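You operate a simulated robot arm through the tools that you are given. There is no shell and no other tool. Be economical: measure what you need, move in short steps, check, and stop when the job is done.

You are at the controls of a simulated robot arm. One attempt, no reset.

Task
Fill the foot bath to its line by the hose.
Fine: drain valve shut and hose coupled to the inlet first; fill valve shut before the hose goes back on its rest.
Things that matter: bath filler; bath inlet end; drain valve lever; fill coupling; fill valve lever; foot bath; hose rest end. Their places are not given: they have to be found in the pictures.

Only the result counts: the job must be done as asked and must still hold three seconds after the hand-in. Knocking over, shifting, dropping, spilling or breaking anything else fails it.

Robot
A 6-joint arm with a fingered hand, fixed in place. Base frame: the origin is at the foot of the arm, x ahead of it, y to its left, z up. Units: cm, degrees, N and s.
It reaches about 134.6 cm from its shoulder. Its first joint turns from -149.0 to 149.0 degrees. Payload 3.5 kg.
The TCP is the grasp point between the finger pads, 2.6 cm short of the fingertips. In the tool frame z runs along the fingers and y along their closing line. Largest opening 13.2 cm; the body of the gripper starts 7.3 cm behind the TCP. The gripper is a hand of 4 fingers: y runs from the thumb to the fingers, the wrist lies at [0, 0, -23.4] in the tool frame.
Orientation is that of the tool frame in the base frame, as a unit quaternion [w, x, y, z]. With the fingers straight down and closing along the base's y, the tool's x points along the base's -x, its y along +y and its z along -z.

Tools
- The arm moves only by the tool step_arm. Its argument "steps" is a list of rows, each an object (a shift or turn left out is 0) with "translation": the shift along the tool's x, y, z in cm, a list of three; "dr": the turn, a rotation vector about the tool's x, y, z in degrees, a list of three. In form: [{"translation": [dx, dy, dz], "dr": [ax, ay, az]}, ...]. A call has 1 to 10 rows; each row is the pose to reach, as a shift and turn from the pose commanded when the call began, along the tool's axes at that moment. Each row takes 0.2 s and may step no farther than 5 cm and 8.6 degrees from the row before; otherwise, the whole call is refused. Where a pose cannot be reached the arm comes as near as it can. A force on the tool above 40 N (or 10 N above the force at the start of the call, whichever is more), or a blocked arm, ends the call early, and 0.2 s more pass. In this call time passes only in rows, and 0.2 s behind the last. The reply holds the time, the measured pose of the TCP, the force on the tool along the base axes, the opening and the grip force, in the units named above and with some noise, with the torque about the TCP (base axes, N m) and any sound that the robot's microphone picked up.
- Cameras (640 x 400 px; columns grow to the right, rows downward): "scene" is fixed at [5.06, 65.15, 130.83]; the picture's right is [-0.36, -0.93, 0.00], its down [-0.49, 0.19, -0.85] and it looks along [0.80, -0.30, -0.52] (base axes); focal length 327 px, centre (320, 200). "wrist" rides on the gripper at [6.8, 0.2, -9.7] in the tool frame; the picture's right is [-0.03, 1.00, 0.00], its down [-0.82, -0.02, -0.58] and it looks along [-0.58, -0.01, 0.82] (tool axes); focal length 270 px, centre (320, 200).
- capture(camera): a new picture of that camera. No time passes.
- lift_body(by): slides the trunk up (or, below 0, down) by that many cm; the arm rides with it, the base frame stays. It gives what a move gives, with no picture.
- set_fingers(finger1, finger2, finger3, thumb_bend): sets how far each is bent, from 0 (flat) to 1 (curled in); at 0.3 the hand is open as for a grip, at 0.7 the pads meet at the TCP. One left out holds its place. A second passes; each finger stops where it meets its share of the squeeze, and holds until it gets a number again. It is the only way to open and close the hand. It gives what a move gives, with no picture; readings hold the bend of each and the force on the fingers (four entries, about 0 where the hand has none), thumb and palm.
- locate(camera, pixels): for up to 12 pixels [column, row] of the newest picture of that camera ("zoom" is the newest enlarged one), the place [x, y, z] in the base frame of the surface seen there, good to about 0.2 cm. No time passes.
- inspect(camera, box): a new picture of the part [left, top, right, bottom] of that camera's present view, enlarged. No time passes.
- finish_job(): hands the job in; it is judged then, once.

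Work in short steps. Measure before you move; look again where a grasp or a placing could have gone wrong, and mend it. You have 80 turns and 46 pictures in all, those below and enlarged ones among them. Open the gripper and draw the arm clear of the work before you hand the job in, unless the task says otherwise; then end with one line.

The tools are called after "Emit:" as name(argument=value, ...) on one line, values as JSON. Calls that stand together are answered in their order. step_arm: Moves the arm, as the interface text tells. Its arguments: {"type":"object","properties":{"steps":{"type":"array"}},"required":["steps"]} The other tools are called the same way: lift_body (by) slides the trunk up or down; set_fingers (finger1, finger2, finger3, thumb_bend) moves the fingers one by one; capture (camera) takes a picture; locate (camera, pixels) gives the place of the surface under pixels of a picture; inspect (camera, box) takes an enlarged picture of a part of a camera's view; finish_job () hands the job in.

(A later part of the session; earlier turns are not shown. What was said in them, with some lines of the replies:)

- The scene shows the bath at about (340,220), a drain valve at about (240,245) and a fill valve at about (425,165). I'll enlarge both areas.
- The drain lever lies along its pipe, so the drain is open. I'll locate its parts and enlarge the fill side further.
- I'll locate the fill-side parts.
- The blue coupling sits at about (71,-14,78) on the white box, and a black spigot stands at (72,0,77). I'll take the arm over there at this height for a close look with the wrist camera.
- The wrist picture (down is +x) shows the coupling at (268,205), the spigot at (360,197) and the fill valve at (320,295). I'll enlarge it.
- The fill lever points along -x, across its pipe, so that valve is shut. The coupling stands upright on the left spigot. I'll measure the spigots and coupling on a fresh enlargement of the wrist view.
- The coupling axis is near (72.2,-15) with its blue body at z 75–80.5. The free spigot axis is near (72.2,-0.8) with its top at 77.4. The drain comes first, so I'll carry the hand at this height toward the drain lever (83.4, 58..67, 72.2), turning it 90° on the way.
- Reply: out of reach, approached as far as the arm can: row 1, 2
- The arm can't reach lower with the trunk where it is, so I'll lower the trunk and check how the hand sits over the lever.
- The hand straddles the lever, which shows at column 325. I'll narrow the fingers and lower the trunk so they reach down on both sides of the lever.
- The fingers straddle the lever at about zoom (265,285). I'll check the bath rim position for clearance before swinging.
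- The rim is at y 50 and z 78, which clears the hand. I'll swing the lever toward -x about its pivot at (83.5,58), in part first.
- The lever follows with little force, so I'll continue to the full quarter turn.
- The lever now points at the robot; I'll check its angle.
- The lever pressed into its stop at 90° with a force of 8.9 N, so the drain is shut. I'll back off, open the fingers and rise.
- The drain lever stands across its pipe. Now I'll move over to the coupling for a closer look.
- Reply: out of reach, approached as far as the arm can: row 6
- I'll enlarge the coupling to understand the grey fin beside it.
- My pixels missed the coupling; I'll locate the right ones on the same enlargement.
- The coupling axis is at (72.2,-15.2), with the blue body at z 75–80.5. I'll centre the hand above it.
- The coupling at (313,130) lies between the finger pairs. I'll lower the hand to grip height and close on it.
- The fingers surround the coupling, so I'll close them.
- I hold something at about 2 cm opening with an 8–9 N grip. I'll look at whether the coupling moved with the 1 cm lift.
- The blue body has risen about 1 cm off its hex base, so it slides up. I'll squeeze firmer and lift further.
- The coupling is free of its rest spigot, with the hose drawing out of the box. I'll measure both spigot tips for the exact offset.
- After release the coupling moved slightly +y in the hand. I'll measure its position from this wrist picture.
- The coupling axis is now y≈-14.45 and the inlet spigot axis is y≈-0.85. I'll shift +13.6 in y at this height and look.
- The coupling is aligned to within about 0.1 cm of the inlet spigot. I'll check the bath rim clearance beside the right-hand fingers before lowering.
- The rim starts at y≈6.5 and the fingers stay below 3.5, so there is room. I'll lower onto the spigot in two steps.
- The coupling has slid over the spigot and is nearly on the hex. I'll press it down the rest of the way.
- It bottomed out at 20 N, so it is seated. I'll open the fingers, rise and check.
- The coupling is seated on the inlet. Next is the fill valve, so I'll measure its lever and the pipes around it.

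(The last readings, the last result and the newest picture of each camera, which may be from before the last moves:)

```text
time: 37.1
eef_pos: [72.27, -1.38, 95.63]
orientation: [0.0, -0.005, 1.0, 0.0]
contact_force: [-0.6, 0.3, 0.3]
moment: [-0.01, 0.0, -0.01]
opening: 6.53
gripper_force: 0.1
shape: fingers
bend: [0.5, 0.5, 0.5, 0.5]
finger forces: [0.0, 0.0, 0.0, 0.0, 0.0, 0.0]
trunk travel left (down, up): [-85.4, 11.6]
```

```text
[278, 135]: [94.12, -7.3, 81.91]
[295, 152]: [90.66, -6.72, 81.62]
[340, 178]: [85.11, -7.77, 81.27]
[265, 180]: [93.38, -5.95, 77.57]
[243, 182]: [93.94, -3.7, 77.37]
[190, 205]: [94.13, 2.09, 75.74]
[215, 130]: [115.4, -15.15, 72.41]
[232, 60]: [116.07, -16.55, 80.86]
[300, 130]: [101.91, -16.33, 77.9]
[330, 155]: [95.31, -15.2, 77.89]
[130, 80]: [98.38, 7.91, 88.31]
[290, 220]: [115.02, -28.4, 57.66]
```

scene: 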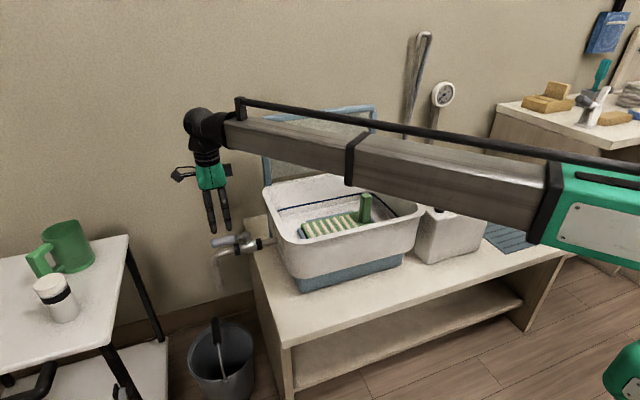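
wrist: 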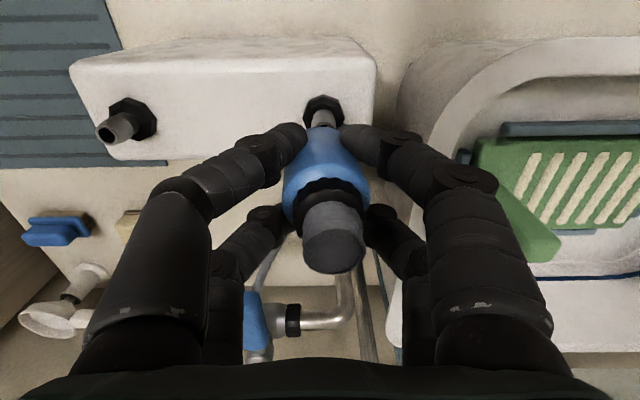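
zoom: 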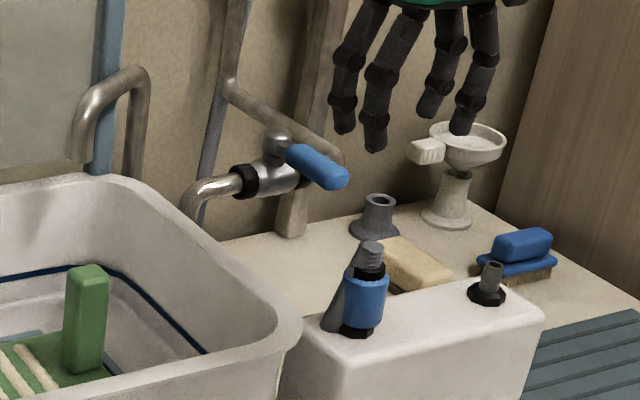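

Lever pivot is at (94,-7.1), the lever runs along -x at z 81.5 to x≈85, and the pipe below tops out near z 78.5. I'll position the hand above the lever, then lower it to straddle.

Emit:
step_arm(steps=[{"translation": [-3.8, -1.45, 0]}, {"translation": [-7.6, -2.9, 0]}, {"translation": [-11.4, -4.35, 0]}, {"translation": [-15.2, -5.8, 0]}])

Emit:
lift_body(by=-12.8)

Emit:
capture(camera="wrist")

```text
time: 38.1
eef_pos: [87.66, -7.02, 95.6]
orientation: [0.001, -0.004, 1.0, 0.0]
contact_force: [0.1, -0.4, 0.6]
moment: [-0.01, -0.02, -0.01]
opening: 6.55
gripper_force: 0.0
shape: fingers
bend: [0.5, 0.5, 0.5, 0.5]
finger forces: [0.1, 0.1, 0.0, 0.1, 0.0, 0.1]
trunk travel left (down, up): [-85.4, 11.6]
```

```text
time: 39.7
eef_pos: [87.48, -6.99, 82.82]
orientation: [0.0, -0.004, 1.0, 0.0]
contact_force: [-0.2, 0.3, -0.2]
moment: [0.03, -0.01, 0.01]
opening: 6.55
gripper_force: 0.1
shape: fingers
bend: [0.5, 0.5, 0.5, 0.5]
finger forces: [0.0, 0.1, 0.1, 0.1, 0.0, 0.1]
trunk travel left (down, up): [-72.6, 24.4]
```

```text
12 pictures are left
```

wrist: 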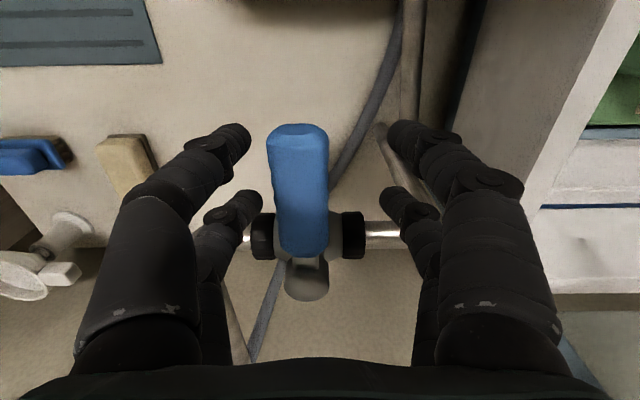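

The hand straddles the blue lever at (298,190). I'll narrow the grip and take a baseline view of the bath with its fill line.

Emit:
set_fingers(finger1=0.6, finger2=0.6, finger3=0.6, thumb_bend=0.6)

Emit:
inspect(camera="scene", box=[255, 155, 435, 285])

Emit:
locate(camera="zoom", pixels=[[100, 185], [200, 160], [320, 145], [360, 145], [400, 190], [100, 200], [140, 240], [300, 190], [380, 220]])

```text
time: 40.7
eef_pos: [87.59, -7.12, 82.72]
orientation: [0.0, -0.004, 1.0, 0.001]
contact_force: [-1.2, -4.6, -0.4]
moment: [-0.05, 0.04, 0.0]
opening: 3.54
gripper_force: 2.0
shape: fingers
bend: [0.6, 0.6, 0.57, 0.59]
finger forces: [0.0, 0.0, 2.1, 0.1, 2.1, 0.0]
trunk travel left (down, up): [-72.6, 24.4]
```

```text
3.08 times, centred on (345, 220) of scene
```

zoom: 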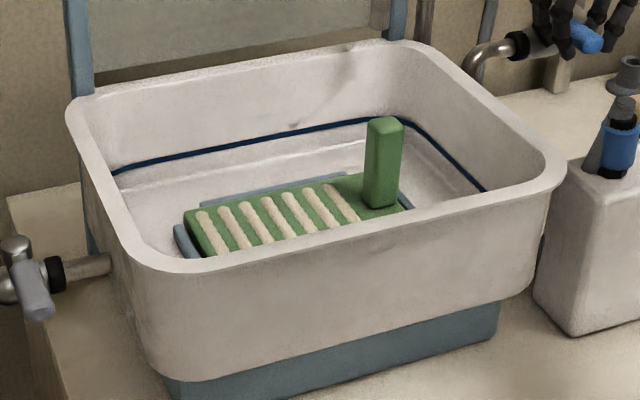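

```text
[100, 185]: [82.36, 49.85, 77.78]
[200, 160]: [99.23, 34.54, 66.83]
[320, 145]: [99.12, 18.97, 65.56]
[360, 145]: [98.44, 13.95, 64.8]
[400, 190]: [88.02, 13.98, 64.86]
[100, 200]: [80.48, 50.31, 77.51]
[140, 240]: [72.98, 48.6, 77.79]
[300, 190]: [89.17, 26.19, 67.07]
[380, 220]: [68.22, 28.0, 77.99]
```

I'll locate the fill line heights on this picture, then test-turn the lever toward +y.

Emit:
locate(camera="zoom", pixels=[[200, 150], [250, 142], [300, 130], [340, 124], [420, 130], [450, 160], [480, 186], [150, 162], [330, 165], [400, 160]])

Emit:
step_arm(steps=[{"translation": [-0.06, 0.9, 0], "dr": [0, 0, 8]}, {"translation": [-0.25, 1.79, 0], "dr": [0, 0, 16]}])

```text
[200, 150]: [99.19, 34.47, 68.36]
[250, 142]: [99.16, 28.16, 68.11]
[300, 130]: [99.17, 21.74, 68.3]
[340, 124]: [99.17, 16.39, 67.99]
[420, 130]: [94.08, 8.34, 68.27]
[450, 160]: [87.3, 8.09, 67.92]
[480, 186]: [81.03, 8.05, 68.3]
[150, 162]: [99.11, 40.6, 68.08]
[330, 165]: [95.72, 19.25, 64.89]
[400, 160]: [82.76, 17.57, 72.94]
```

```text
time: 41.3
eef_pos: [88.07, -5.76, 82.73]
orientation: [0.003, 0.136, 0.991, -0.003]
contact_force: [16.4, -26.6, 9.0]
moment: [-0.89, -0.2, 0.98]
opening: 5.23
gripper_force: 13.3
shape: fingers
bend: [0.6, 0.6, 0.54, 0.54]
finger forces: [0.0, 0.0, 8.7, 0.1, 17.6, 0.0]
trunk travel left (down, up): [-72.6, 24.4]
```

The +y direction is against a stop (31 N). I'll reverse and turn the lever toward -y; the line is at z 68.2 and the bath floor at about 64.9.

Emit:
step_arm(steps=[{"translation": [-0.06, -0.9, 0], "dr": [0, 0, -8]}, {"translation": [-0.25, -1.79, 0], "dr": [0, 0, -16]}, {"translation": [-0.56, -2.64, 0], "dr": [0, 0, -24]}, {"translation": [-0.99, -3.44, 0], "dr": [0, 0, -32]}])

```text
time: 42.3
eef_pos: [87.74, -8.85, 82.75]
orientation: [0.0, -0.145, 0.989, 0.0]
contact_force: [-2.0, 0.9, -0.3]
moment: [0.02, 0.05, -0.03]
opening: 3.55
gripper_force: 0.6
shape: fingers
bend: [0.58, 0.6, 0.6, 0.6]
finger forces: [1.4, 0.0, 0.2, 0.0, 0.0, 0.0]
trunk travel left (down, up): [-72.6, 24.4]
```

The lever now follows freely. I'll continue to about 56° and check for flow.

Emit:
step_arm(steps=[{"translation": [-0.06, -0.9, 0], "dr": [0, 0, -8]}, {"translation": [-0.25, -1.79, 0], "dr": [0, 0, -16]}, {"translation": [-0.56, -2.64, 0], "dr": [0, 0, -24]}, {"translation": [-0.99, -3.44, 0], "dr": [0, 0, -32]}, {"translation": [-1.52, -4.18, 0], "dr": [0, 0, -40]}])

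Emit:
inspect(camera="scene", box=[260, 110, 500, 260])

```text
time: 43.5
eef_pos: [90.44, -12.4, 82.79]
orientation: [0.0, -0.475, 0.88, 0.0]
contact_force: [-1.9, -1.7, 0.1]
moment: [-0.01, 0.01, -0.04]
opening: 3.66
gripper_force: 1.3
shape: fingers
bend: [0.58, 0.6, 0.6, 0.6]
finger forces: [1.3, 0.0, 0.7, 0.0, 0.0, 0.0]
trunk travel left (down, up): [-72.6, 24.4]
```

```text
2.67 times, centred on (380, 185) of scene
```

zoom: 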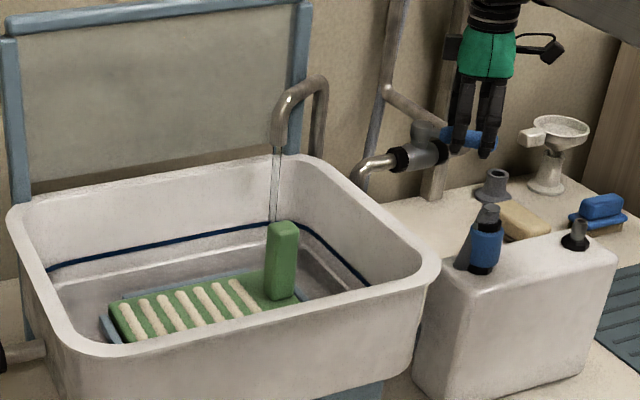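

Water streams from the spout at (275,190) into the bath with no leak seen. I'll measure the present water surface.

Emit:
locate(camera="zoom", pixels=[[200, 268], [160, 280], [80, 300], [240, 262], [320, 270], [330, 285], [180, 258], [310, 290]])

```text
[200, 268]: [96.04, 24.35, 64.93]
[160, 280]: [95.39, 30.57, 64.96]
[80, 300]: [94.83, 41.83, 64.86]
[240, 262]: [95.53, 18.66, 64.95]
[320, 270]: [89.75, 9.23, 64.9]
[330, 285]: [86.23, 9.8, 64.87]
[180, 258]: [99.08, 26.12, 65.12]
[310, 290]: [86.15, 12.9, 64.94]
```

The level is still around 64.9. I'll open the lever the rest of the way and watch the rate.

Emit:
step_arm(steps=[{"translation": [-0.06, -0.9, 0], "dr": [0, 0, -8]}, {"translation": [-0.25, -1.79, 0], "dr": [0, 0, -16]}, {"translation": [-0.56, -2.64, 0], "dr": [0, 0, -24]}, {"translation": [-0.99, -3.44, 0], "dr": [0, 0, -32]}, {"translation": [-1.17, -3.72, 0], "dr": [0, 0, -35]}, {"translation": [-1.17, -3.72, 0], "dr": [0, 0, -35]}, {"translation": [-1.17, -3.72, 0], "dr": [0, 0, -35]}, {"translation": [-1.17, -3.72, 0], "dr": [0, 0, -35]}, {"translation": [-1.17, -3.72, 0], "dr": [0, 0, -35]}, {"translation": [-1.17, -3.72, 0], "dr": [0, 0, -35]}])

Emit:
inspect(camera="scene", box=[260, 110, 500, 260])

Emit:
locate(camera="zoom", pixels=[[200, 268], [160, 280], [80, 300], [240, 262], [320, 270], [330, 285], [180, 258], [310, 290]])

```text
time: 45.7
eef_pos: [92.79, -11.65, 82.73]
orientation: [-0.002, -0.609, 0.794, -0.003]
contact_force: [-1.3, -1.2, -0.6]
moment: [0.01, 0.02, 0.0]
opening: 3.54
gripper_force: 0.7
shape: fingers
bend: [0.58, 0.6, 0.6, 0.6]
finger forces: [0.8, 0.0, 0.0, 0.1, 0.0, 0.0]
out of reach, approached as far as the arm can: row 3, 4, 5, 6, 7, 8, 9, 10
trunk travel left (down, up): [-72.6, 24.4]
```

```text
2.67 times, centred on (380, 185) of scene
```

zoom: 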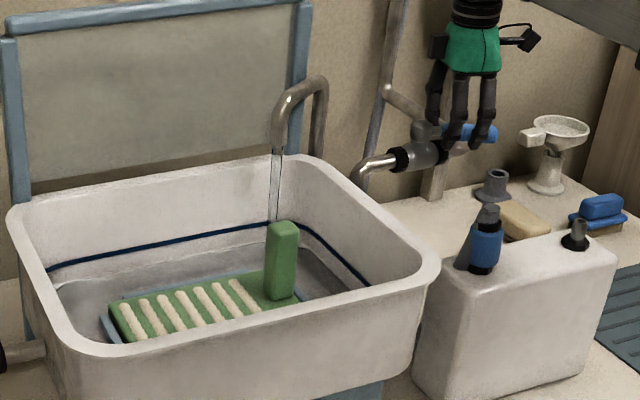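

```text
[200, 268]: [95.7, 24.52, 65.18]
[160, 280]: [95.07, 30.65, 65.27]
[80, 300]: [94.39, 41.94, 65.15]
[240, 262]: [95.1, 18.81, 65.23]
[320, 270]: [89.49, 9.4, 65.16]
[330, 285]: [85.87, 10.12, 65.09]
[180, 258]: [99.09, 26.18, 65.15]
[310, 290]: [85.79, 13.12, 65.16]
```

The level rose about 0.27 cm in 2.2 s (≈0.12 cm/s) with 3.0 cm still to go. I'll hold still for about 9 s and measure again.

Emit:
step_arm(steps=[{"translation": [0, 0, 0]}, {"translation": [0, 0, 0]}, {"translation": [0, 0, 0]}, {"translation": [0, 0, 0]}, {"translation": [0, 0, 0]}, {"translation": [0, 0, 0]}, {"translation": [0, 0, 0]}, {"translation": [0, 0, 0]}, {"translation": [0, 0, 0]}, {"translation": [0, 0, 0]}])

Emit:
step_arm(steps=[{"translation": [0, 0, 0]}, {"translation": [0, 0, 0]}, {"translation": [0, 0, 0]}, {"translation": [0, 0, 0]}, {"translation": [0, 0, 0]}, {"translation": [0, 0, 0]}, {"translation": [0, 0, 0]}, {"translation": [0, 0, 0]}, {"translation": [0, 0, 0]}, {"translation": [0, 0, 0]}])

Emit:
step_arm(steps=[{"translation": [0, 0, 0]}, {"translation": [0, 0, 0]}, {"translation": [0, 0, 0]}, {"translation": [0, 0, 0]}, {"translation": [0, 0, 0]}, {"translation": [0, 0, 0]}, {"translation": [0, 0, 0]}, {"translation": [0, 0, 0]}, {"translation": [0, 0, 0]}, {"translation": [0, 0, 0]}])

Emit:
step_arm(steps=[{"translation": [0, 0, 0]}, {"translation": [0, 0, 0]}, {"translation": [0, 0, 0]}, {"translation": [0, 0, 0]}, {"translation": [0, 0, 0]}, {"translation": [0, 0, 0]}, {"translation": [0, 0, 0]}, {"translation": [0, 0, 0]}, {"translation": [0, 0, 0]}, {"translation": [0, 0, 0]}])

Emit:
inspect(camera="scene", box=[260, 110, 500, 260])

Emit:
locate(camera="zoom", pixels=[[200, 266], [160, 275], [80, 300], [220, 260], [320, 265], [330, 280], [310, 285]])

```text
time: 47.9
eef_pos: [92.83, -11.61, 82.78]
orientation: [-0.002, -0.609, 0.793, -0.002]
contact_force: [-0.2, -0.9, 0.4]
moment: [0.01, 0.01, -0.02]
opening: 3.47
gripper_force: 0.2
shape: fingers
bend: [0.59, 0.6, 0.6, 0.6]
finger forces: [0.5, 0.0, 0.0, 0.0, 0.0, 0.0]
trunk travel left (down, up): [-72.6, 24.4]
```

```text
time: 50.1
eef_pos: [92.82, -11.71, 82.77]
orientation: [-0.001, -0.609, 0.793, -0.002]
contact_force: [-0.8, -0.3, 0.1]
moment: [0.01, 0.02, 0.0]
opening: 3.41
gripper_force: 0.2
shape: fingers
bend: [0.59, 0.6, 0.6, 0.6]
finger forces: [0.3, 0.0, 0.0, 0.0, 0.0, 0.0]
trunk travel left (down, up): [-72.6, 24.4]
```

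```text
time: 52.3
eef_pos: [92.91, -11.65, 82.73]
orientation: [-0.002, -0.609, 0.793, -0.003]
contact_force: [-0.4, 0.7, 0.2]
moment: [0.01, 0.01, 0.02]
opening: 3.41
gripper_force: 0.2
shape: fingers
bend: [0.59, 0.6, 0.6, 0.6]
finger forces: [0.3, 0.0, 0.1, 0.1, 0.1, 0.0]
trunk travel left (down, up): [-72.6, 24.4]
```

```text
time: 54.5
eef_pos: [92.74, -11.7, 82.73]
orientation: [-0.002, -0.609, 0.793, -0.003]
contact_force: [-0.8, -0.4, 0.3]
moment: [0.01, 0.0, 0.03]
opening: 3.34
gripper_force: 0.3
shape: fingers
bend: [0.59, 0.6, 0.6, 0.6]
finger forces: [0.2, 0.0, 0.0, 0.0, 0.0, 0.0]
trunk travel left (down, up): [-72.6, 24.4]
```

```text
2.67 times, centred on (380, 185) of scene
```

zoom: 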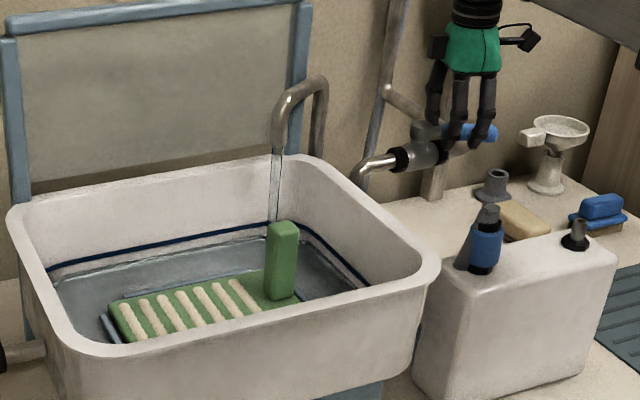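

```text
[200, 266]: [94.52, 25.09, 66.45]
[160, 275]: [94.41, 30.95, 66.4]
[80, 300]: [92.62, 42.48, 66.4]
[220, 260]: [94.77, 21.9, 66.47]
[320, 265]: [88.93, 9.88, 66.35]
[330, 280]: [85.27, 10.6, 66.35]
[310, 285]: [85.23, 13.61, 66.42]
```

The level is 66.41, rising at 0.141 cm/s, with 1.77 cm left (≈12.5 s). I'll wait another 8.8 s and measure.

Emit:
step_arm(steps=[{"translation": [0, 0, 0]}, {"translation": [0, 0, 0]}, {"translation": [0, 0, 0]}, {"translation": [0, 0, 0]}, {"translation": [0, 0, 0]}, {"translation": [0, 0, 0]}, {"translation": [0, 0, 0]}, {"translation": [0, 0, 0]}, {"translation": [0, 0, 0]}, {"translation": [0, 0, 0]}])

Emit:
step_arm(steps=[{"translation": [0, 0, 0]}, {"translation": [0, 0, 0]}, {"translation": [0, 0, 0]}, {"translation": [0, 0, 0]}, {"translation": [0, 0, 0]}, {"translation": [0, 0, 0]}, {"translation": [0, 0, 0]}, {"translation": [0, 0, 0]}, {"translation": [0, 0, 0]}, {"translation": [0, 0, 0]}])

Emit:
step_arm(steps=[{"translation": [0, 0, 0]}, {"translation": [0, 0, 0]}, {"translation": [0, 0, 0]}, {"translation": [0, 0, 0]}, {"translation": [0, 0, 0]}, {"translation": [0, 0, 0]}, {"translation": [0, 0, 0]}, {"translation": [0, 0, 0]}, {"translation": [0, 0, 0]}, {"translation": [0, 0, 0]}])

Emit:
step_arm(steps=[{"translation": [0, 0, 0]}, {"translation": [0, 0, 0]}, {"translation": [0, 0, 0]}, {"translation": [0, 0, 0]}, {"translation": [0, 0, 0]}, {"translation": [0, 0, 0]}, {"translation": [0, 0, 0]}, {"translation": [0, 0, 0]}, {"translation": [0, 0, 0]}, {"translation": [0, 0, 0]}])

Emit:
inspect(camera="scene", box=[260, 110, 500, 260])

Emit:
locate(camera="zoom", pixels=[[200, 262], [160, 272], [80, 295], [220, 255], [320, 265], [330, 280], [310, 285]])

```text
time: 56.7
eef_pos: [92.91, -11.66, 82.72]
orientation: [-0.003, -0.609, 0.793, -0.003]
contact_force: [0.3, 0.4, -0.8]
moment: [0.01, 0.01, 0.0]
opening: 3.35
gripper_force: 0.1
shape: fingers
bend: [0.59, 0.6, 0.6, 0.6]
finger forces: [0.2, 0.0, 0.1, 0.0, 0.1, 0.1]
trunk travel left (down, up): [-72.6, 24.4]
```

```text
time: 58.9
eef_pos: [92.89, -11.55, 82.71]
orientation: [-0.002, -0.609, 0.793, -0.003]
contact_force: [-1.0, 0.0, -0.6]
moment: [0.0, 0.0, 0.01]
opening: 3.33
gripper_force: 0.2
shape: fingers
bend: [0.6, 0.6, 0.6, 0.6]
finger forces: [0.1, 0.1, 0.1, 0.0, 0.1, 0.0]
trunk travel left (down, up): [-72.6, 24.4]
```

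```text
time: 61.1
eef_pos: [92.88, -11.67, 82.75]
orientation: [-0.003, -0.609, 0.793, -0.003]
contact_force: [0.5, -0.3, 0.0]
moment: [-0.02, 0.04, -0.02]
opening: 3.35
gripper_force: 0.0
shape: fingers
bend: [0.6, 0.6, 0.6, 0.6]
finger forces: [0.1, 0.0, 0.1, 0.0, 0.0, 0.0]
trunk travel left (down, up): [-72.6, 24.4]
```

```text
time: 63.3
eef_pos: [92.82, -11.71, 82.78]
orientation: [-0.002, -0.609, 0.793, -0.003]
contact_force: [-0.5, -0.6, 0.0]
moment: [-0.03, 0.0, -0.03]
opening: 3.35
gripper_force: 0.1
shape: fingers
bend: [0.6, 0.6, 0.6, 0.6]
finger forces: [0.1, 0.1, 0.0, 0.1, 0.1, 0.0]
trunk travel left (down, up): [-72.6, 24.4]
```

```text
2.67 times, centred on (380, 185) of scene
```

zoom: 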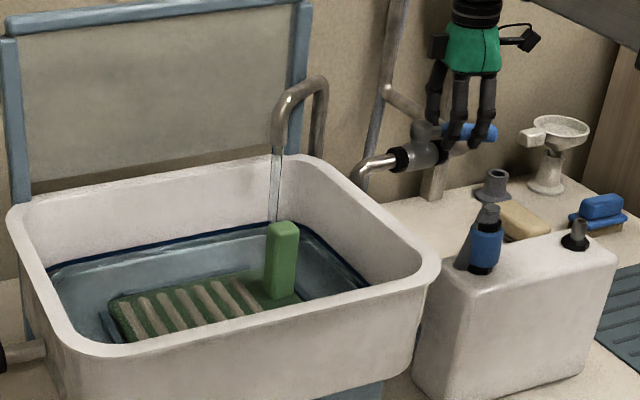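

```text
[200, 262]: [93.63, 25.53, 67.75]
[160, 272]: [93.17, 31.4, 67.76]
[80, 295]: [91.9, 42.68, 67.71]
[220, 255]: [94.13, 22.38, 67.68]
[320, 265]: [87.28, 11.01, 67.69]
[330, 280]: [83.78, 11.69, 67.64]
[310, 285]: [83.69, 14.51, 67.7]
```

The level is 67.70, about 0.46 cm below the line. I'll wait 1.2 s, then swing the lever back shut, which takes about 2 s.

Emit:
step_arm(steps=[{"translation": [0, 0, 0]}, {"translation": [0, 0, 0]}, {"translation": [0, 0, 0]}, {"translation": [0, 0, 0]}, {"translation": [0, 0, 0]}])

Emit:
step_arm(steps=[{"translation": [0.14, 0.645, 0], "dr": [0, 0, 7.6]}, {"translation": [0.18, 1.33, 0], "dr": [0, 0, 15.2]}, {"translation": [0.13, 2.03, 0], "dr": [0, 0, 22.8]}, {"translation": [-0.03, 2.74, 0], "dr": [0, 0, 30.4]}, {"translation": [-0.29, 3.45, 0], "dr": [0, 0, 38]}, {"translation": [-0.66, 4.13, 0], "dr": [0, 0, 45.6]}, {"translation": [-1.13, 4.77, 0], "dr": [0, 0, 53.2]}, {"translation": [-1.7, 5.36, 0], "dr": [0, 0, 60.8]}, {"translation": [-2.37, 5.88, 0], "dr": [0, 0, 68.4]}, {"translation": [-3.13, 6.31, 0], "dr": [0, 0, 76]}])

Emit:
step_arm(steps=[{"translation": [0, 0.6, 0], "dr": [0, 0, 4]}, {"translation": [0, 1.1, 0], "dr": [0, 0, 8]}])

Emit:
inspect(camera="scene", box=[260, 110, 500, 260])

Emit:
locate(camera="zoom", pixels=[[200, 260], [160, 270], [80, 290], [220, 255], [320, 265], [330, 280], [310, 285]])

```text
time: 64.5
eef_pos: [92.91, -11.63, 82.74]
orientation: [-0.002, -0.609, 0.793, -0.003]
contact_force: [-0.6, 0.3, 0.7]
moment: [0.01, 0.0, -0.02]
opening: 3.33
gripper_force: 0.1
shape: fingers
bend: [0.6, 0.6, 0.6, 0.6]
finger forces: [0.1, 0.1, 0.0, 0.0, 0.1, 0.0]
trunk travel left (down, up): [-72.6, 24.4]
```

```text
time: 66.7
eef_pos: [87.68, -7.16, 82.76]
orientation: [0.0, 0.01, 1.0, -0.004]
contact_force: [3.1, -4.6, 0.2]
moment: [-0.11, -0.04, 0.07]
opening: 3.59
gripper_force: 2.2
shape: fingers
bend: [0.6, 0.6, 0.58, 0.59]
finger forces: [0.1, 0.1, 1.9, 0.0, 2.5, 0.0]
trunk travel left (down, up): [-72.6, 24.4]
```

```text
time: 67.3
eef_pos: [87.73, -6.21, 82.69]
orientation: [0.001, 0.08, 0.997, -0.004]
contact_force: [12.2, -17.4, 7.3]
moment: [-0.62, -0.21, 0.51]
opening: 4.52
gripper_force: 8.5
shape: fingers
bend: [0.6, 0.6, 0.55, 0.56]
finger forces: [0.0, 0.0, 5.6, 0.1, 10.9, 0.1]
trunk travel left (down, up): [-72.6, 24.4]
```

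```text
2.67 times, centred on (380, 185) of scene
```

zoom: 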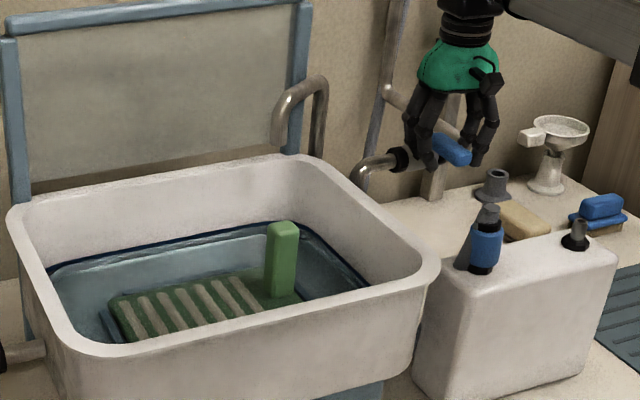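

```text
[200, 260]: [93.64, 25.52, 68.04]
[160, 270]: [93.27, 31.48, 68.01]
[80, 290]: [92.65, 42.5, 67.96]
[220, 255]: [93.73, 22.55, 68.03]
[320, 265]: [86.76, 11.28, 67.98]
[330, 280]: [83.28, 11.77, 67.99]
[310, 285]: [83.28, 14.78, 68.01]
```

The valve is shut on its stop and the spout has stopped; the level reads 68.00 against the line at about 68.16. I'll enlarge the line to compare more exactly.

Emit:
inspect(camera="scene", box=[280, 185, 340, 222])

Emit:
locate(camera="zoom", pixels=[[320, 150], [320, 160], [320, 170], [320, 180], [320, 190], [320, 200], [320, 210], [320, 220], [320, 240]])

```text
10.67 times, centred on (310, 204) of scene
```

zoom: 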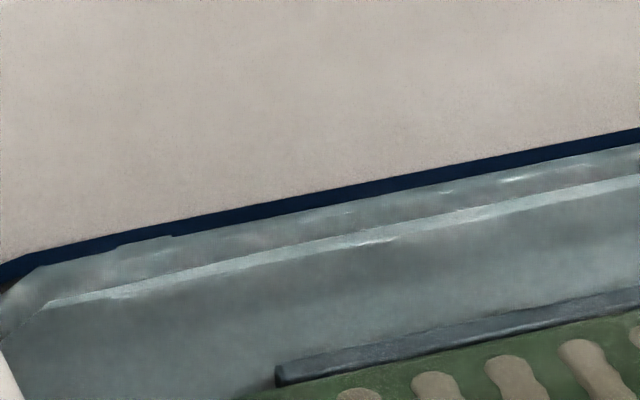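

```text
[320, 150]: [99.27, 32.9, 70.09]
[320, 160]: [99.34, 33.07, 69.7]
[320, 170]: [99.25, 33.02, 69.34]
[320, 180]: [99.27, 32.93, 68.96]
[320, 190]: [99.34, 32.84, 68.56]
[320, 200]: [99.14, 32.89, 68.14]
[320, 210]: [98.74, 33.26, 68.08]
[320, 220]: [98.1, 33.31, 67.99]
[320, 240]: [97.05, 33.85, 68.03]
```

The water just touches the lower part of the blue band (band about 67.9–68.55, water 68.02). A short open-and-close swing should add about 0.15 cm and bring it to the middle.

Emit:
step_arm(steps=[{"translation": [-0.06, -0.9, 0], "dr": [0, 0, -8]}, {"translation": [-0.25, -1.79, 0], "dr": [0, 0, -16]}, {"translation": [-0.56, -2.64, 0], "dr": [0, 0, -24]}, {"translation": [-0.99, -3.44, 0], "dr": [0, 0, -32]}, {"translation": [-1.52, -4.18, 0], "dr": [0, 0, -40]}, {"translation": [-2.15, -4.83, 0], "dr": [0, 0, -48]}, {"translation": [-2.87, -5.39, 0], "dr": [0, 0, -56]}, {"translation": [-3.65, -5.84, 0], "dr": [0, 0, -64]}, {"translation": [-4.49, -6.18, 0], "dr": [0, 0, -72]}, {"translation": [-3.65, -5.84, 0], "dr": [0, 0, -64]}])

Emit:
step_arm(steps=[{"translation": [-0.06, 0.9, 0], "dr": [0, 0, 8]}, {"translation": [-0.25, 1.79, 0], "dr": [0, 0, 16]}, {"translation": [-0.56, 2.64, 0], "dr": [0, 0, 24]}, {"translation": [-0.99, 3.44, 0], "dr": [0, 0, 32]}, {"translation": [-1.52, 4.18, 0], "dr": [0, 0, 40]}, {"translation": [-2.15, 4.83, 0], "dr": [0, 0, 48]}, {"translation": [-2.87, 5.39, 0], "dr": [0, 0, 56]}, {"translation": [-3.65, 5.84, 0], "dr": [0, 0, 64]}])

Emit:
inspect(camera="scene", box=[260, 110, 500, 260])

Emit:
locate(camera="zoom", pixels=[[200, 260], [160, 270], [80, 290], [220, 255], [320, 265], [330, 280], [310, 285], [470, 155], [435, 140], [450, 147]])

```text
time: 69.5
eef_pos: [90.44, -12.32, 82.73]
orientation: [-0.002, -0.463, 0.886, -0.002]
contact_force: [2.0, -0.1, 0.3]
moment: [0.0, -0.02, 0.03]
opening: 3.32
gripper_force: 0.7
shape: fingers
bend: [0.6, 0.6, 0.58, 0.6]
finger forces: [0.0, 0.1, 1.6, 0.0, 0.0, 0.1]
trunk travel left (down, up): [-72.6, 24.4]
```

```text
time: 71.3
eef_pos: [87.69, -6.22, 82.71]
orientation: [0.001, 0.08, 0.997, -0.006]
contact_force: [11.7, -17.5, 6.6]
moment: [-0.61, -0.16, 0.48]
opening: 4.61
gripper_force: 8.6
shape: fingers
bend: [0.6, 0.6, 0.55, 0.56]
finger forces: [0.1, 0.0, 5.6, 0.0, 10.8, 0.0]
trunk travel left (down, up): [-72.6, 24.4]
```

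```text
2.67 times, centred on (380, 185) of scene
```

zoom: 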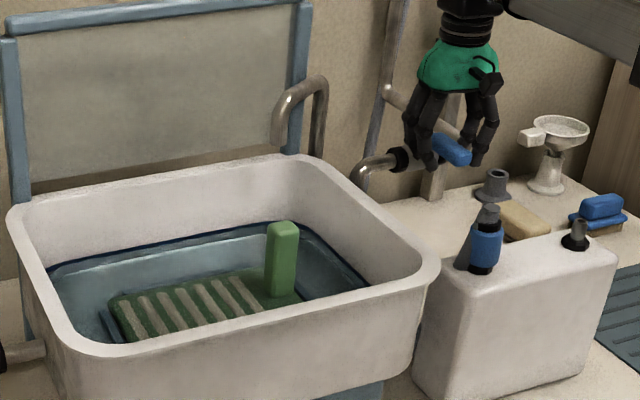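

```text
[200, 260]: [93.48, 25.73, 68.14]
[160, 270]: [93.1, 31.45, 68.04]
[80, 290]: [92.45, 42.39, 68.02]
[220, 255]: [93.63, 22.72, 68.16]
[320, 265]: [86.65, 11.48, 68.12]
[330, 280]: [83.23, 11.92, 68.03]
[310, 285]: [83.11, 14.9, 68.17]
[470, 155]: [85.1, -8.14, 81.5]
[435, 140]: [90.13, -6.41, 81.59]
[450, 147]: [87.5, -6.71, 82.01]
```

The level is now about 68.1, on the line, and the valve is pressed onto its shut stop. I'll back off to neutral, open the fingers and rise.

Emit:
step_arm(steps=[{"translation": [0, -0.5, 0], "dr": [0, 0, -4.5]}, {"translation": [0, -1.0, 0], "dr": [0, 0, -9]}])

Emit:
set_fingers(finger1=0.5, finger2=0.5, finger3=0.5, thumb_bend=0.5)

Emit:
lift_body(by=12.8)

```text
time: 71.9
eef_pos: [87.31, -6.79, 82.83]
orientation: [-0.001, 0.0, 1.0, -0.003]
contact_force: [2.0, -6.1, 0.1]
moment: [-0.15, -0.08, 0.08]
opening: 3.77
gripper_force: 2.6
shape: fingers
bend: [0.6, 0.6, 0.56, 0.58]
finger forces: [0.1, 0.0, 2.5, 0.0, 2.8, 0.0]
trunk travel left (down, up): [-72.6, 24.4]
```

```text
time: 72.9
eef_pos: [87.49, -6.86, 82.76]
orientation: [0.0, 0.0, 1.0, -0.003]
contact_force: [0.4, 0.4, -0.9]
moment: [-0.01, 0.0, 0.02]
opening: 6.49
gripper_force: 0.1
shape: fingers
bend: [0.5, 0.5, 0.5, 0.5]
finger forces: [0.0, 0.0, 0.0, 0.0, 0.1, 0.1]
trunk travel left (down, up): [-72.6, 24.4]
```

```text
time: 74.4
eef_pos: [87.49, -6.86, 95.55]
orientation: [0.0, 0.0, 1.0, -0.002]
contact_force: [-0.1, 0.3, 1.2]
moment: [0.03, 0.0, 0.0]
opening: 6.54
gripper_force: 0.1
shape: fingers
bend: [0.5, 0.5, 0.5, 0.5]
finger forces: [0.0, 0.0, 0.1, 0.1, 0.0, 0.1]
trunk travel left (down, up): [-85.4, 11.6]
```

Now I'll return above the coupling at the pose where I released it (72.3, -1.42) and descend.

Emit:
step_arm(steps=[{"translation": [3.8, 1.36, 0]}, {"translation": [7.6, 2.72, 0]}, {"translation": [11.4, 4.08, 0]}, {"translation": [15.2, 5.45, 0]}])

Emit:
lift_body(by=-16.5)

Emit:
set_fingers(finger1=0.7, finger2=0.7, finger3=0.7, thumb_bend=0.7)

Emit:
set_fingers(finger1=0.8, finger2=0.8, finger3=0.8, thumb_bend=0.8)

```text
time: 75.4
eef_pos: [72.13, -1.4, 95.5]
orientation: [0.0, 0.0, 1.0, -0.004]
contact_force: [0.0, 0.1, 0.5]
moment: [0.01, 0.0, -0.04]
opening: 6.54
gripper_force: 0.0
shape: fingers
bend: [0.5, 0.5, 0.5, 0.5]
finger forces: [0.1, 0.0, 0.1, 0.0, 0.0, 0.0]
trunk travel left (down, up): [-85.4, 11.6]
```

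```text
time: 77.3
eef_pos: [72.32, -1.43, 79.06]
orientation: [0.0, 0.001, 1.0, -0.004]
contact_force: [-0.2, 0.6, -0.7]
moment: [0.02, -0.02, 0.01]
opening: 6.54
gripper_force: 0.1
shape: fingers
bend: [0.5, 0.5, 0.5, 0.5]
finger forces: [0.1, 0.0, 0.0, 0.0, 0.1, 0.0]
trunk travel left (down, up): [-68.9, 28.1]
```

```text
time: 78.3
eef_pos: [72.27, -1.5, 79.11]
orientation: [0.0, 0.0, 1.0, -0.004]
contact_force: [-3.0, 3.3, -2.9]
moment: [0.07, 0.04, 0.07]
opening: 2.06
gripper_force: 6.9
shape: fingers
bend: [0.62, 0.66, 0.69, 0.67]
finger forces: [5.9, 2.8, 0.7, 0.0, 4.3, 0.0]
trunk travel left (down, up): [-68.9, 28.1]
```

```text
time: 79.3
eef_pos: [72.22, -1.54, 79.1]
orientation: [0.0, 0.0, 1.0, -0.003]
contact_force: [-0.8, -0.9, -0.5]
moment: [-0.05, 0.02, 0.03]
opening: 1.73
gripper_force: 22.3
shape: fingers
bend: [0.62, 0.68, 0.75, 0.72]
finger forces: [8.1, 12.0, 8.2, 0.0, 16.6, 0.1]
trunk travel left (down, up): [-68.9, 28.1]
```

The grip is firm with almost no side load. I'll lift off the inlet, shift 14.35 cm back over the rest and check.

Emit:
lift_body(by=6)

Emit:
step_arm(steps=[{"translation": [0, -3.6, 0]}, {"translation": [0, -7.2, 0]}, {"translation": [0, -10.8, 0]}, {"translation": [-0.05, -14.35, 0]}])

Emit:
capture(camera="wrist")

Emit:
locate(camera="wrist", pixels=[[333, 258], [310, 258], [357, 258], [325, 160], [288, 200], [364, 190], [311, 117], [318, 117], [325, 117]])

```text
time: 80.3
eef_pos: [72.17, -1.46, 85.03]
orientation: [-0.001, 0.0, 1.0, -0.004]
contact_force: [-0.7, 0.0, 0.1]
moment: [0.02, 0.0, 0.03]
opening: 1.7
gripper_force: 22.9
shape: fingers
bend: [0.62, 0.68, 0.75, 0.72]
finger forces: [8.4, 12.2, 8.1, 0.0, 16.4, 0.0]
trunk travel left (down, up): [-74.9, 22.1]
```

```text
time: 81.3
eef_pos: [72.48, -15.93, 85.01]
orientation: [0.0, 0.0, 1.0, -0.004]
contact_force: [0.2, 0.5, -1.8]
moment: [0.04, 0.0, 0.0]
opening: 1.71
gripper_force: 22.3
shape: fingers
bend: [0.62, 0.68, 0.75, 0.72]
finger forces: [8.6, 12.5, 8.1, 0.0, 16.5, 0.0]
trunk travel left (down, up): [-74.9, 22.1]
```

```text
3 pictures are left
```

wrist: 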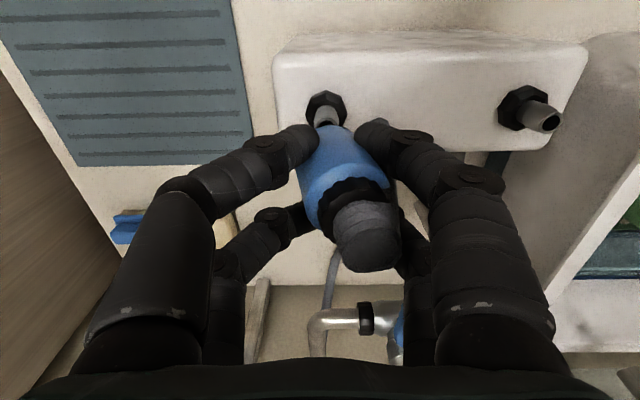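

```text
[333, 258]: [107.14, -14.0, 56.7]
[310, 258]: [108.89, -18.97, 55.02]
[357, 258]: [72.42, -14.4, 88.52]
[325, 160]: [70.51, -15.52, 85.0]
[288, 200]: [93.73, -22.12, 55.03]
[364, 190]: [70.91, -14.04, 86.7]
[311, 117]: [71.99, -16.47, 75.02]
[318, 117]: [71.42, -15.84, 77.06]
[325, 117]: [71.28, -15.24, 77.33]
```

The coupling has tilted in the hand, its top leaning about 13° toward +y (top y≈-14.05 at z 88.5, mid y≈-14.85 at z 85). I'll tilt the hand to bring it upright, centre it over the spigot (y≈-15.2), and look again.

Emit:
step_arm(steps=[{"translation": [0.07, -0.15, 0], "dr": [-6.5, 0, 0]}, {"translation": [0.15, -0.35, 0], "dr": [-13, 0, 0]}])

Emit:
inspect(camera="wrist", box=[240, 80, 440, 280])

Emit:
locate(camera="wrist", pixels=[[350, 250], [370, 250], [390, 250], [340, 180], [355, 180], [325, 160], [340, 160], [355, 160], [345, 145], [330, 145], [325, 117], [318, 117]])

```text
time: 81.9
eef_pos: [72.12, -16.12, 85.63]
orientation: [-0.001, 0.001, 0.994, 0.111]
contact_force: [0.4, -0.1, -0.7]
moment: [-0.03, 0.01, -0.01]
opening: 1.71
gripper_force: 23.4
shape: fingers
bend: [0.62, 0.68, 0.75, 0.72]
finger forces: [8.7, 12.7, 8.4, 0.0, 16.6, 0.1]
out of reach, approached as far as the arm can: row 2
trunk travel left (down, up): [-74.9, 22.1]
```

```text
2.00 times, centred on (340, 180) of wrist
```

zoom: 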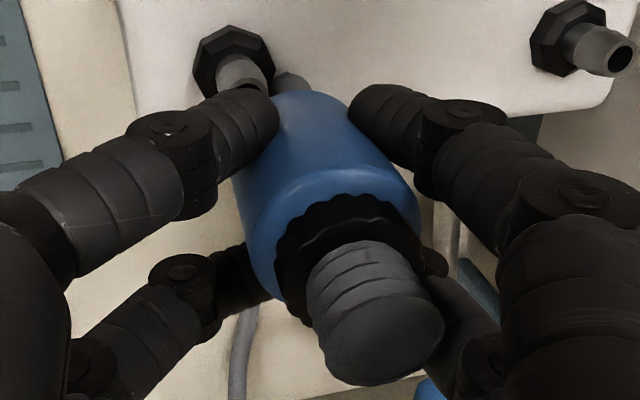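

```text
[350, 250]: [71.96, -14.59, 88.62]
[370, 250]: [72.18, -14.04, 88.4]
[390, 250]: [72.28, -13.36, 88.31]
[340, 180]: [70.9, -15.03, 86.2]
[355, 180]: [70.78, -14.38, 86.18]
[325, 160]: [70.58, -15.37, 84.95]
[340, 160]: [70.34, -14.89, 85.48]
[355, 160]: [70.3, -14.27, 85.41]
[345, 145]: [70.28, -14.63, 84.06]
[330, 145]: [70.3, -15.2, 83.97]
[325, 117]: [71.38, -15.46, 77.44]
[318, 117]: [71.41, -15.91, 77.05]
```

Those locate values refer to the older picture; I'll use the enlarged one instead.

Emit:
locate(camera="zoom", pixels=[[325, 350], [385, 350], [440, 340], [310, 270], [370, 260], [425, 280], [300, 150], [330, 200], [310, 110], [285, 110], [240, 75], [225, 70]])

```text
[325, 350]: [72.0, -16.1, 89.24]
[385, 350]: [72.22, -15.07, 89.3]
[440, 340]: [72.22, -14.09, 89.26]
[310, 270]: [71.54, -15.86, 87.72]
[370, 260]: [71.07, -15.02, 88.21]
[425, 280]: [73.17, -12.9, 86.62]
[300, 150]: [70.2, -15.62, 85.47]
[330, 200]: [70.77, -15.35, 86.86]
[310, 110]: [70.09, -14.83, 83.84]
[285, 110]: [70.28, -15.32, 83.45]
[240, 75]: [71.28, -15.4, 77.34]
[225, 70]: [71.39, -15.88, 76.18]
```

The coupling is now close to upright with its axis near y -15.1, against the spigot at -15.25. I'll nudge -0.15 in y and start lowering while watching the side forces.

Emit:
step_arm(steps=[{"translation": [0, -0.15, -0.03]}])

Emit:
lift_body(by=-4)

Emit:
lift_body(by=-1)

```text
time: 82.3
eef_pos: [72.21, -16.39, 85.56]
orientation: [-0.001, 0.0, 0.994, 0.109]
contact_force: [-0.1, 0.0, -1.0]
moment: [-0.04, 0.01, 0.02]
opening: 1.69
gripper_force: 22.9
shape: fingers
bend: [0.62, 0.68, 0.75, 0.72]
finger forces: [8.6, 12.7, 8.4, 0.0, 16.6, 0.1]
trunk travel left (down, up): [-74.9, 22.1]
```

```text
time: 83.1
eef_pos: [72.19, -16.38, 81.61]
orientation: [0.0, 0.0, 0.994, 0.11]
contact_force: [-1.0, -0.4, -0.6]
moment: [-0.04, 0.02, -0.06]
opening: 1.69
gripper_force: 23.7
shape: fingers
bend: [0.62, 0.68, 0.75, 0.72]
finger forces: [8.7, 12.6, 8.5, 0.1, 16.6, 0.0]
trunk travel left (down, up): [-70.9, 26.1]
```

```text
time: 83.7
eef_pos: [72.18, -16.39, 80.55]
orientation: [0.001, 0.0, 0.994, 0.11]
contact_force: [-1.1, 0.0, -1.1]
moment: [-0.02, -0.01, 0.04]
opening: 1.7
gripper_force: 22.8
shape: fingers
bend: [0.62, 0.68, 0.75, 0.72]
finger forces: [8.7, 12.6, 8.4, 0.1, 16.7, 0.0]
trunk travel left (down, up): [-69.9, 27.1]
```

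There's no contact force after 5 cm, so the coupling bottom should be at or just over the spigot tip. I'll continue in small steps.

Emit:
lift_body(by=-0.8)

Emit:
lift_body(by=-0.6)

```text
time: 84.3
eef_pos: [72.31, -16.39, 79.74]
orientation: [-0.001, 0.001, 0.994, 0.11]
contact_force: [1.1, -1.6, -1.7]
moment: [-0.08, -0.04, 0.01]
opening: 1.69
gripper_force: 25.2
shape: fingers
bend: [0.62, 0.69, 0.76, 0.73]
finger forces: [8.4, 11.9, 11.3, 0.1, 18.9, 0.0]
trunk travel left (down, up): [-69.1, 27.9]
```

```text
time: 84.8
eef_pos: [72.11, -16.43, 79.22]
orientation: [-0.001, 0.0, 0.994, 0.11]
contact_force: [3.5, -2.6, -1.7]
moment: [-0.09, -0.06, -0.03]
opening: 1.68
gripper_force: 26.2
shape: fingers
bend: [0.62, 0.69, 0.76, 0.73]
finger forces: [8.1, 12.0, 12.2, 0.0, 19.0, 0.1]
trunk travel left (down, up): [-68.5, 28.5]
```

Small side forces and no upward push show it is sliding over the spigot. I'll seat it.

Emit:
lift_body(by=-0.5)

Emit:
lift_body(by=-0.4)

```text
time: 85.4
eef_pos: [72.29, -16.46, 78.61]
orientation: [0.0, -0.001, 0.994, 0.11]
contact_force: [3.7, -4.1, -0.8]
moment: [-0.08, -0.08, -0.04]
opening: 1.69
gripper_force: 25.9
shape: fingers
bend: [0.62, 0.69, 0.76, 0.73]
finger forces: [7.9, 12.1, 12.9, 0.0, 19.1, 0.0]
trunk travel left (down, up): [-68.0, 29.0]
```

```text
time: 85.9
eef_pos: [72.17, -16.47, 78.44]
orientation: [0.0, -0.001, 0.994, 0.11]
contact_force: [10.3, -10.0, 23.2]
moment: [0.05, -0.14, 0.02]
opening: 1.62
gripper_force: 32.4
shape: fingers
bend: [0.62, 0.7, 0.77, 0.74]
finger forces: [9.2, 15.4, 18.6, 0.0, 21.8, 0.0]
trunk travel left (down, up): [-67.6, 29.4]
```

It bottomed at 23 N, so it is seated on the rest. I'll open the fingers and rise.

Emit:
set_fingers(finger1=0.45, finger2=0.45, finger3=0.45, thumb_bend=0.45)

Emit:
lift_body(by=20)

Emit:
capture(camera="scene")

Emit:
locate(camera="scene", pixels=[[478, 190], [480, 182], [478, 199], [439, 206], [330, 207], [310, 212], [390, 205], [430, 165], [421, 161], [245, 253], [240, 240]])

```text
time: 86.9
eef_pos: [72.2, -16.42, 78.37]
orientation: [0.0, 0.0, 0.994, 0.11]
contact_force: [-0.3, -0.1, 0.4]
moment: [0.01, 0.0, -0.01]
opening: 8.21
gripper_force: 0.0
shape: fingers
bend: [0.45, 0.45, 0.45, 0.45]
finger forces: [0.1, 0.0, 0.0, 0.0, 0.0, 0.0]
trunk travel left (down, up): [-67.6, 29.4]
```

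```text
time: 89.1
eef_pos: [72.19, -16.42, 98.33]
orientation: [0.0, 0.001, 0.994, 0.11]
contact_force: [-0.7, 0.7, 0.6]
moment: [0.03, -0.01, 0.0]
opening: 8.22
gripper_force: 0.0
shape: fingers
bend: [0.45, 0.45, 0.45, 0.45]
finger forces: [0.0, 0.0, 0.0, 0.0, 0.0, 0.0]
trunk travel left (down, up): [-87.6, 9.4]
```

```text
1 pictures are left
```

scene: 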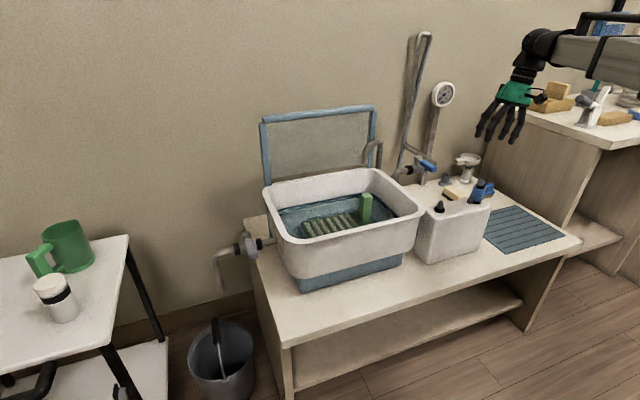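

```text
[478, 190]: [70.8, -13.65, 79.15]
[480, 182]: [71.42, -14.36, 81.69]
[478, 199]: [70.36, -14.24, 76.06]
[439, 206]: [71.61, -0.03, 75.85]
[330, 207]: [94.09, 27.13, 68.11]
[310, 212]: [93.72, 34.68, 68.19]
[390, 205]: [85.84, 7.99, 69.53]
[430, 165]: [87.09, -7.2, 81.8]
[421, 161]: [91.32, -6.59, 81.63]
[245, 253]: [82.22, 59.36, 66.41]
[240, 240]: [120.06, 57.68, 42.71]
```

Levels and levers look right and the level holds at 68.1. I'll use the last picture to check that the coupling sits upright and fully down on the rest.

Emit:
inspect(camera="scene", box=[410, 140, 510, 240])

Emit:
step_arm(steps=[{"translation": [4, 0, 0]}, {"translation": [8, 0, 0]}, {"translation": [12, 0, 0]}])

```text
4.00 times, centred on (460, 190) of scene
```

zoom: 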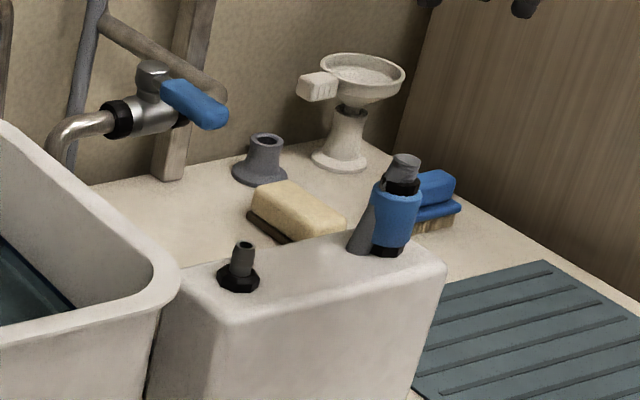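

```text
time: 89.9
eef_pos: [60.15, -16.35, 98.28]
orientation: [0.001, 0.0, 0.994, 0.11]
contact_force: [0.2, 0.4, 0.8]
moment: [0.01, 0.02, -0.01]
opening: 8.27
gripper_force: 0.2
shape: fingers
bend: [0.45, 0.45, 0.45, 0.45]
finger forces: [0.1, 0.1, 0.0, 0.0, 0.0, 0.0]
trunk travel left (down, up): [-87.6, 9.4]
```

The coupling sits upright on its rest just as it did at the start, both valves are shut and the hand is clear, so I'm handing in.

Emit:
finish_job()

```text
The job is handed in.
```

The foot bath is filled to its line: the water measures about 68.1 cm against the line at about 68.2 cm. Both valves are shut, the hose is back on its rest, and the arm is clear.
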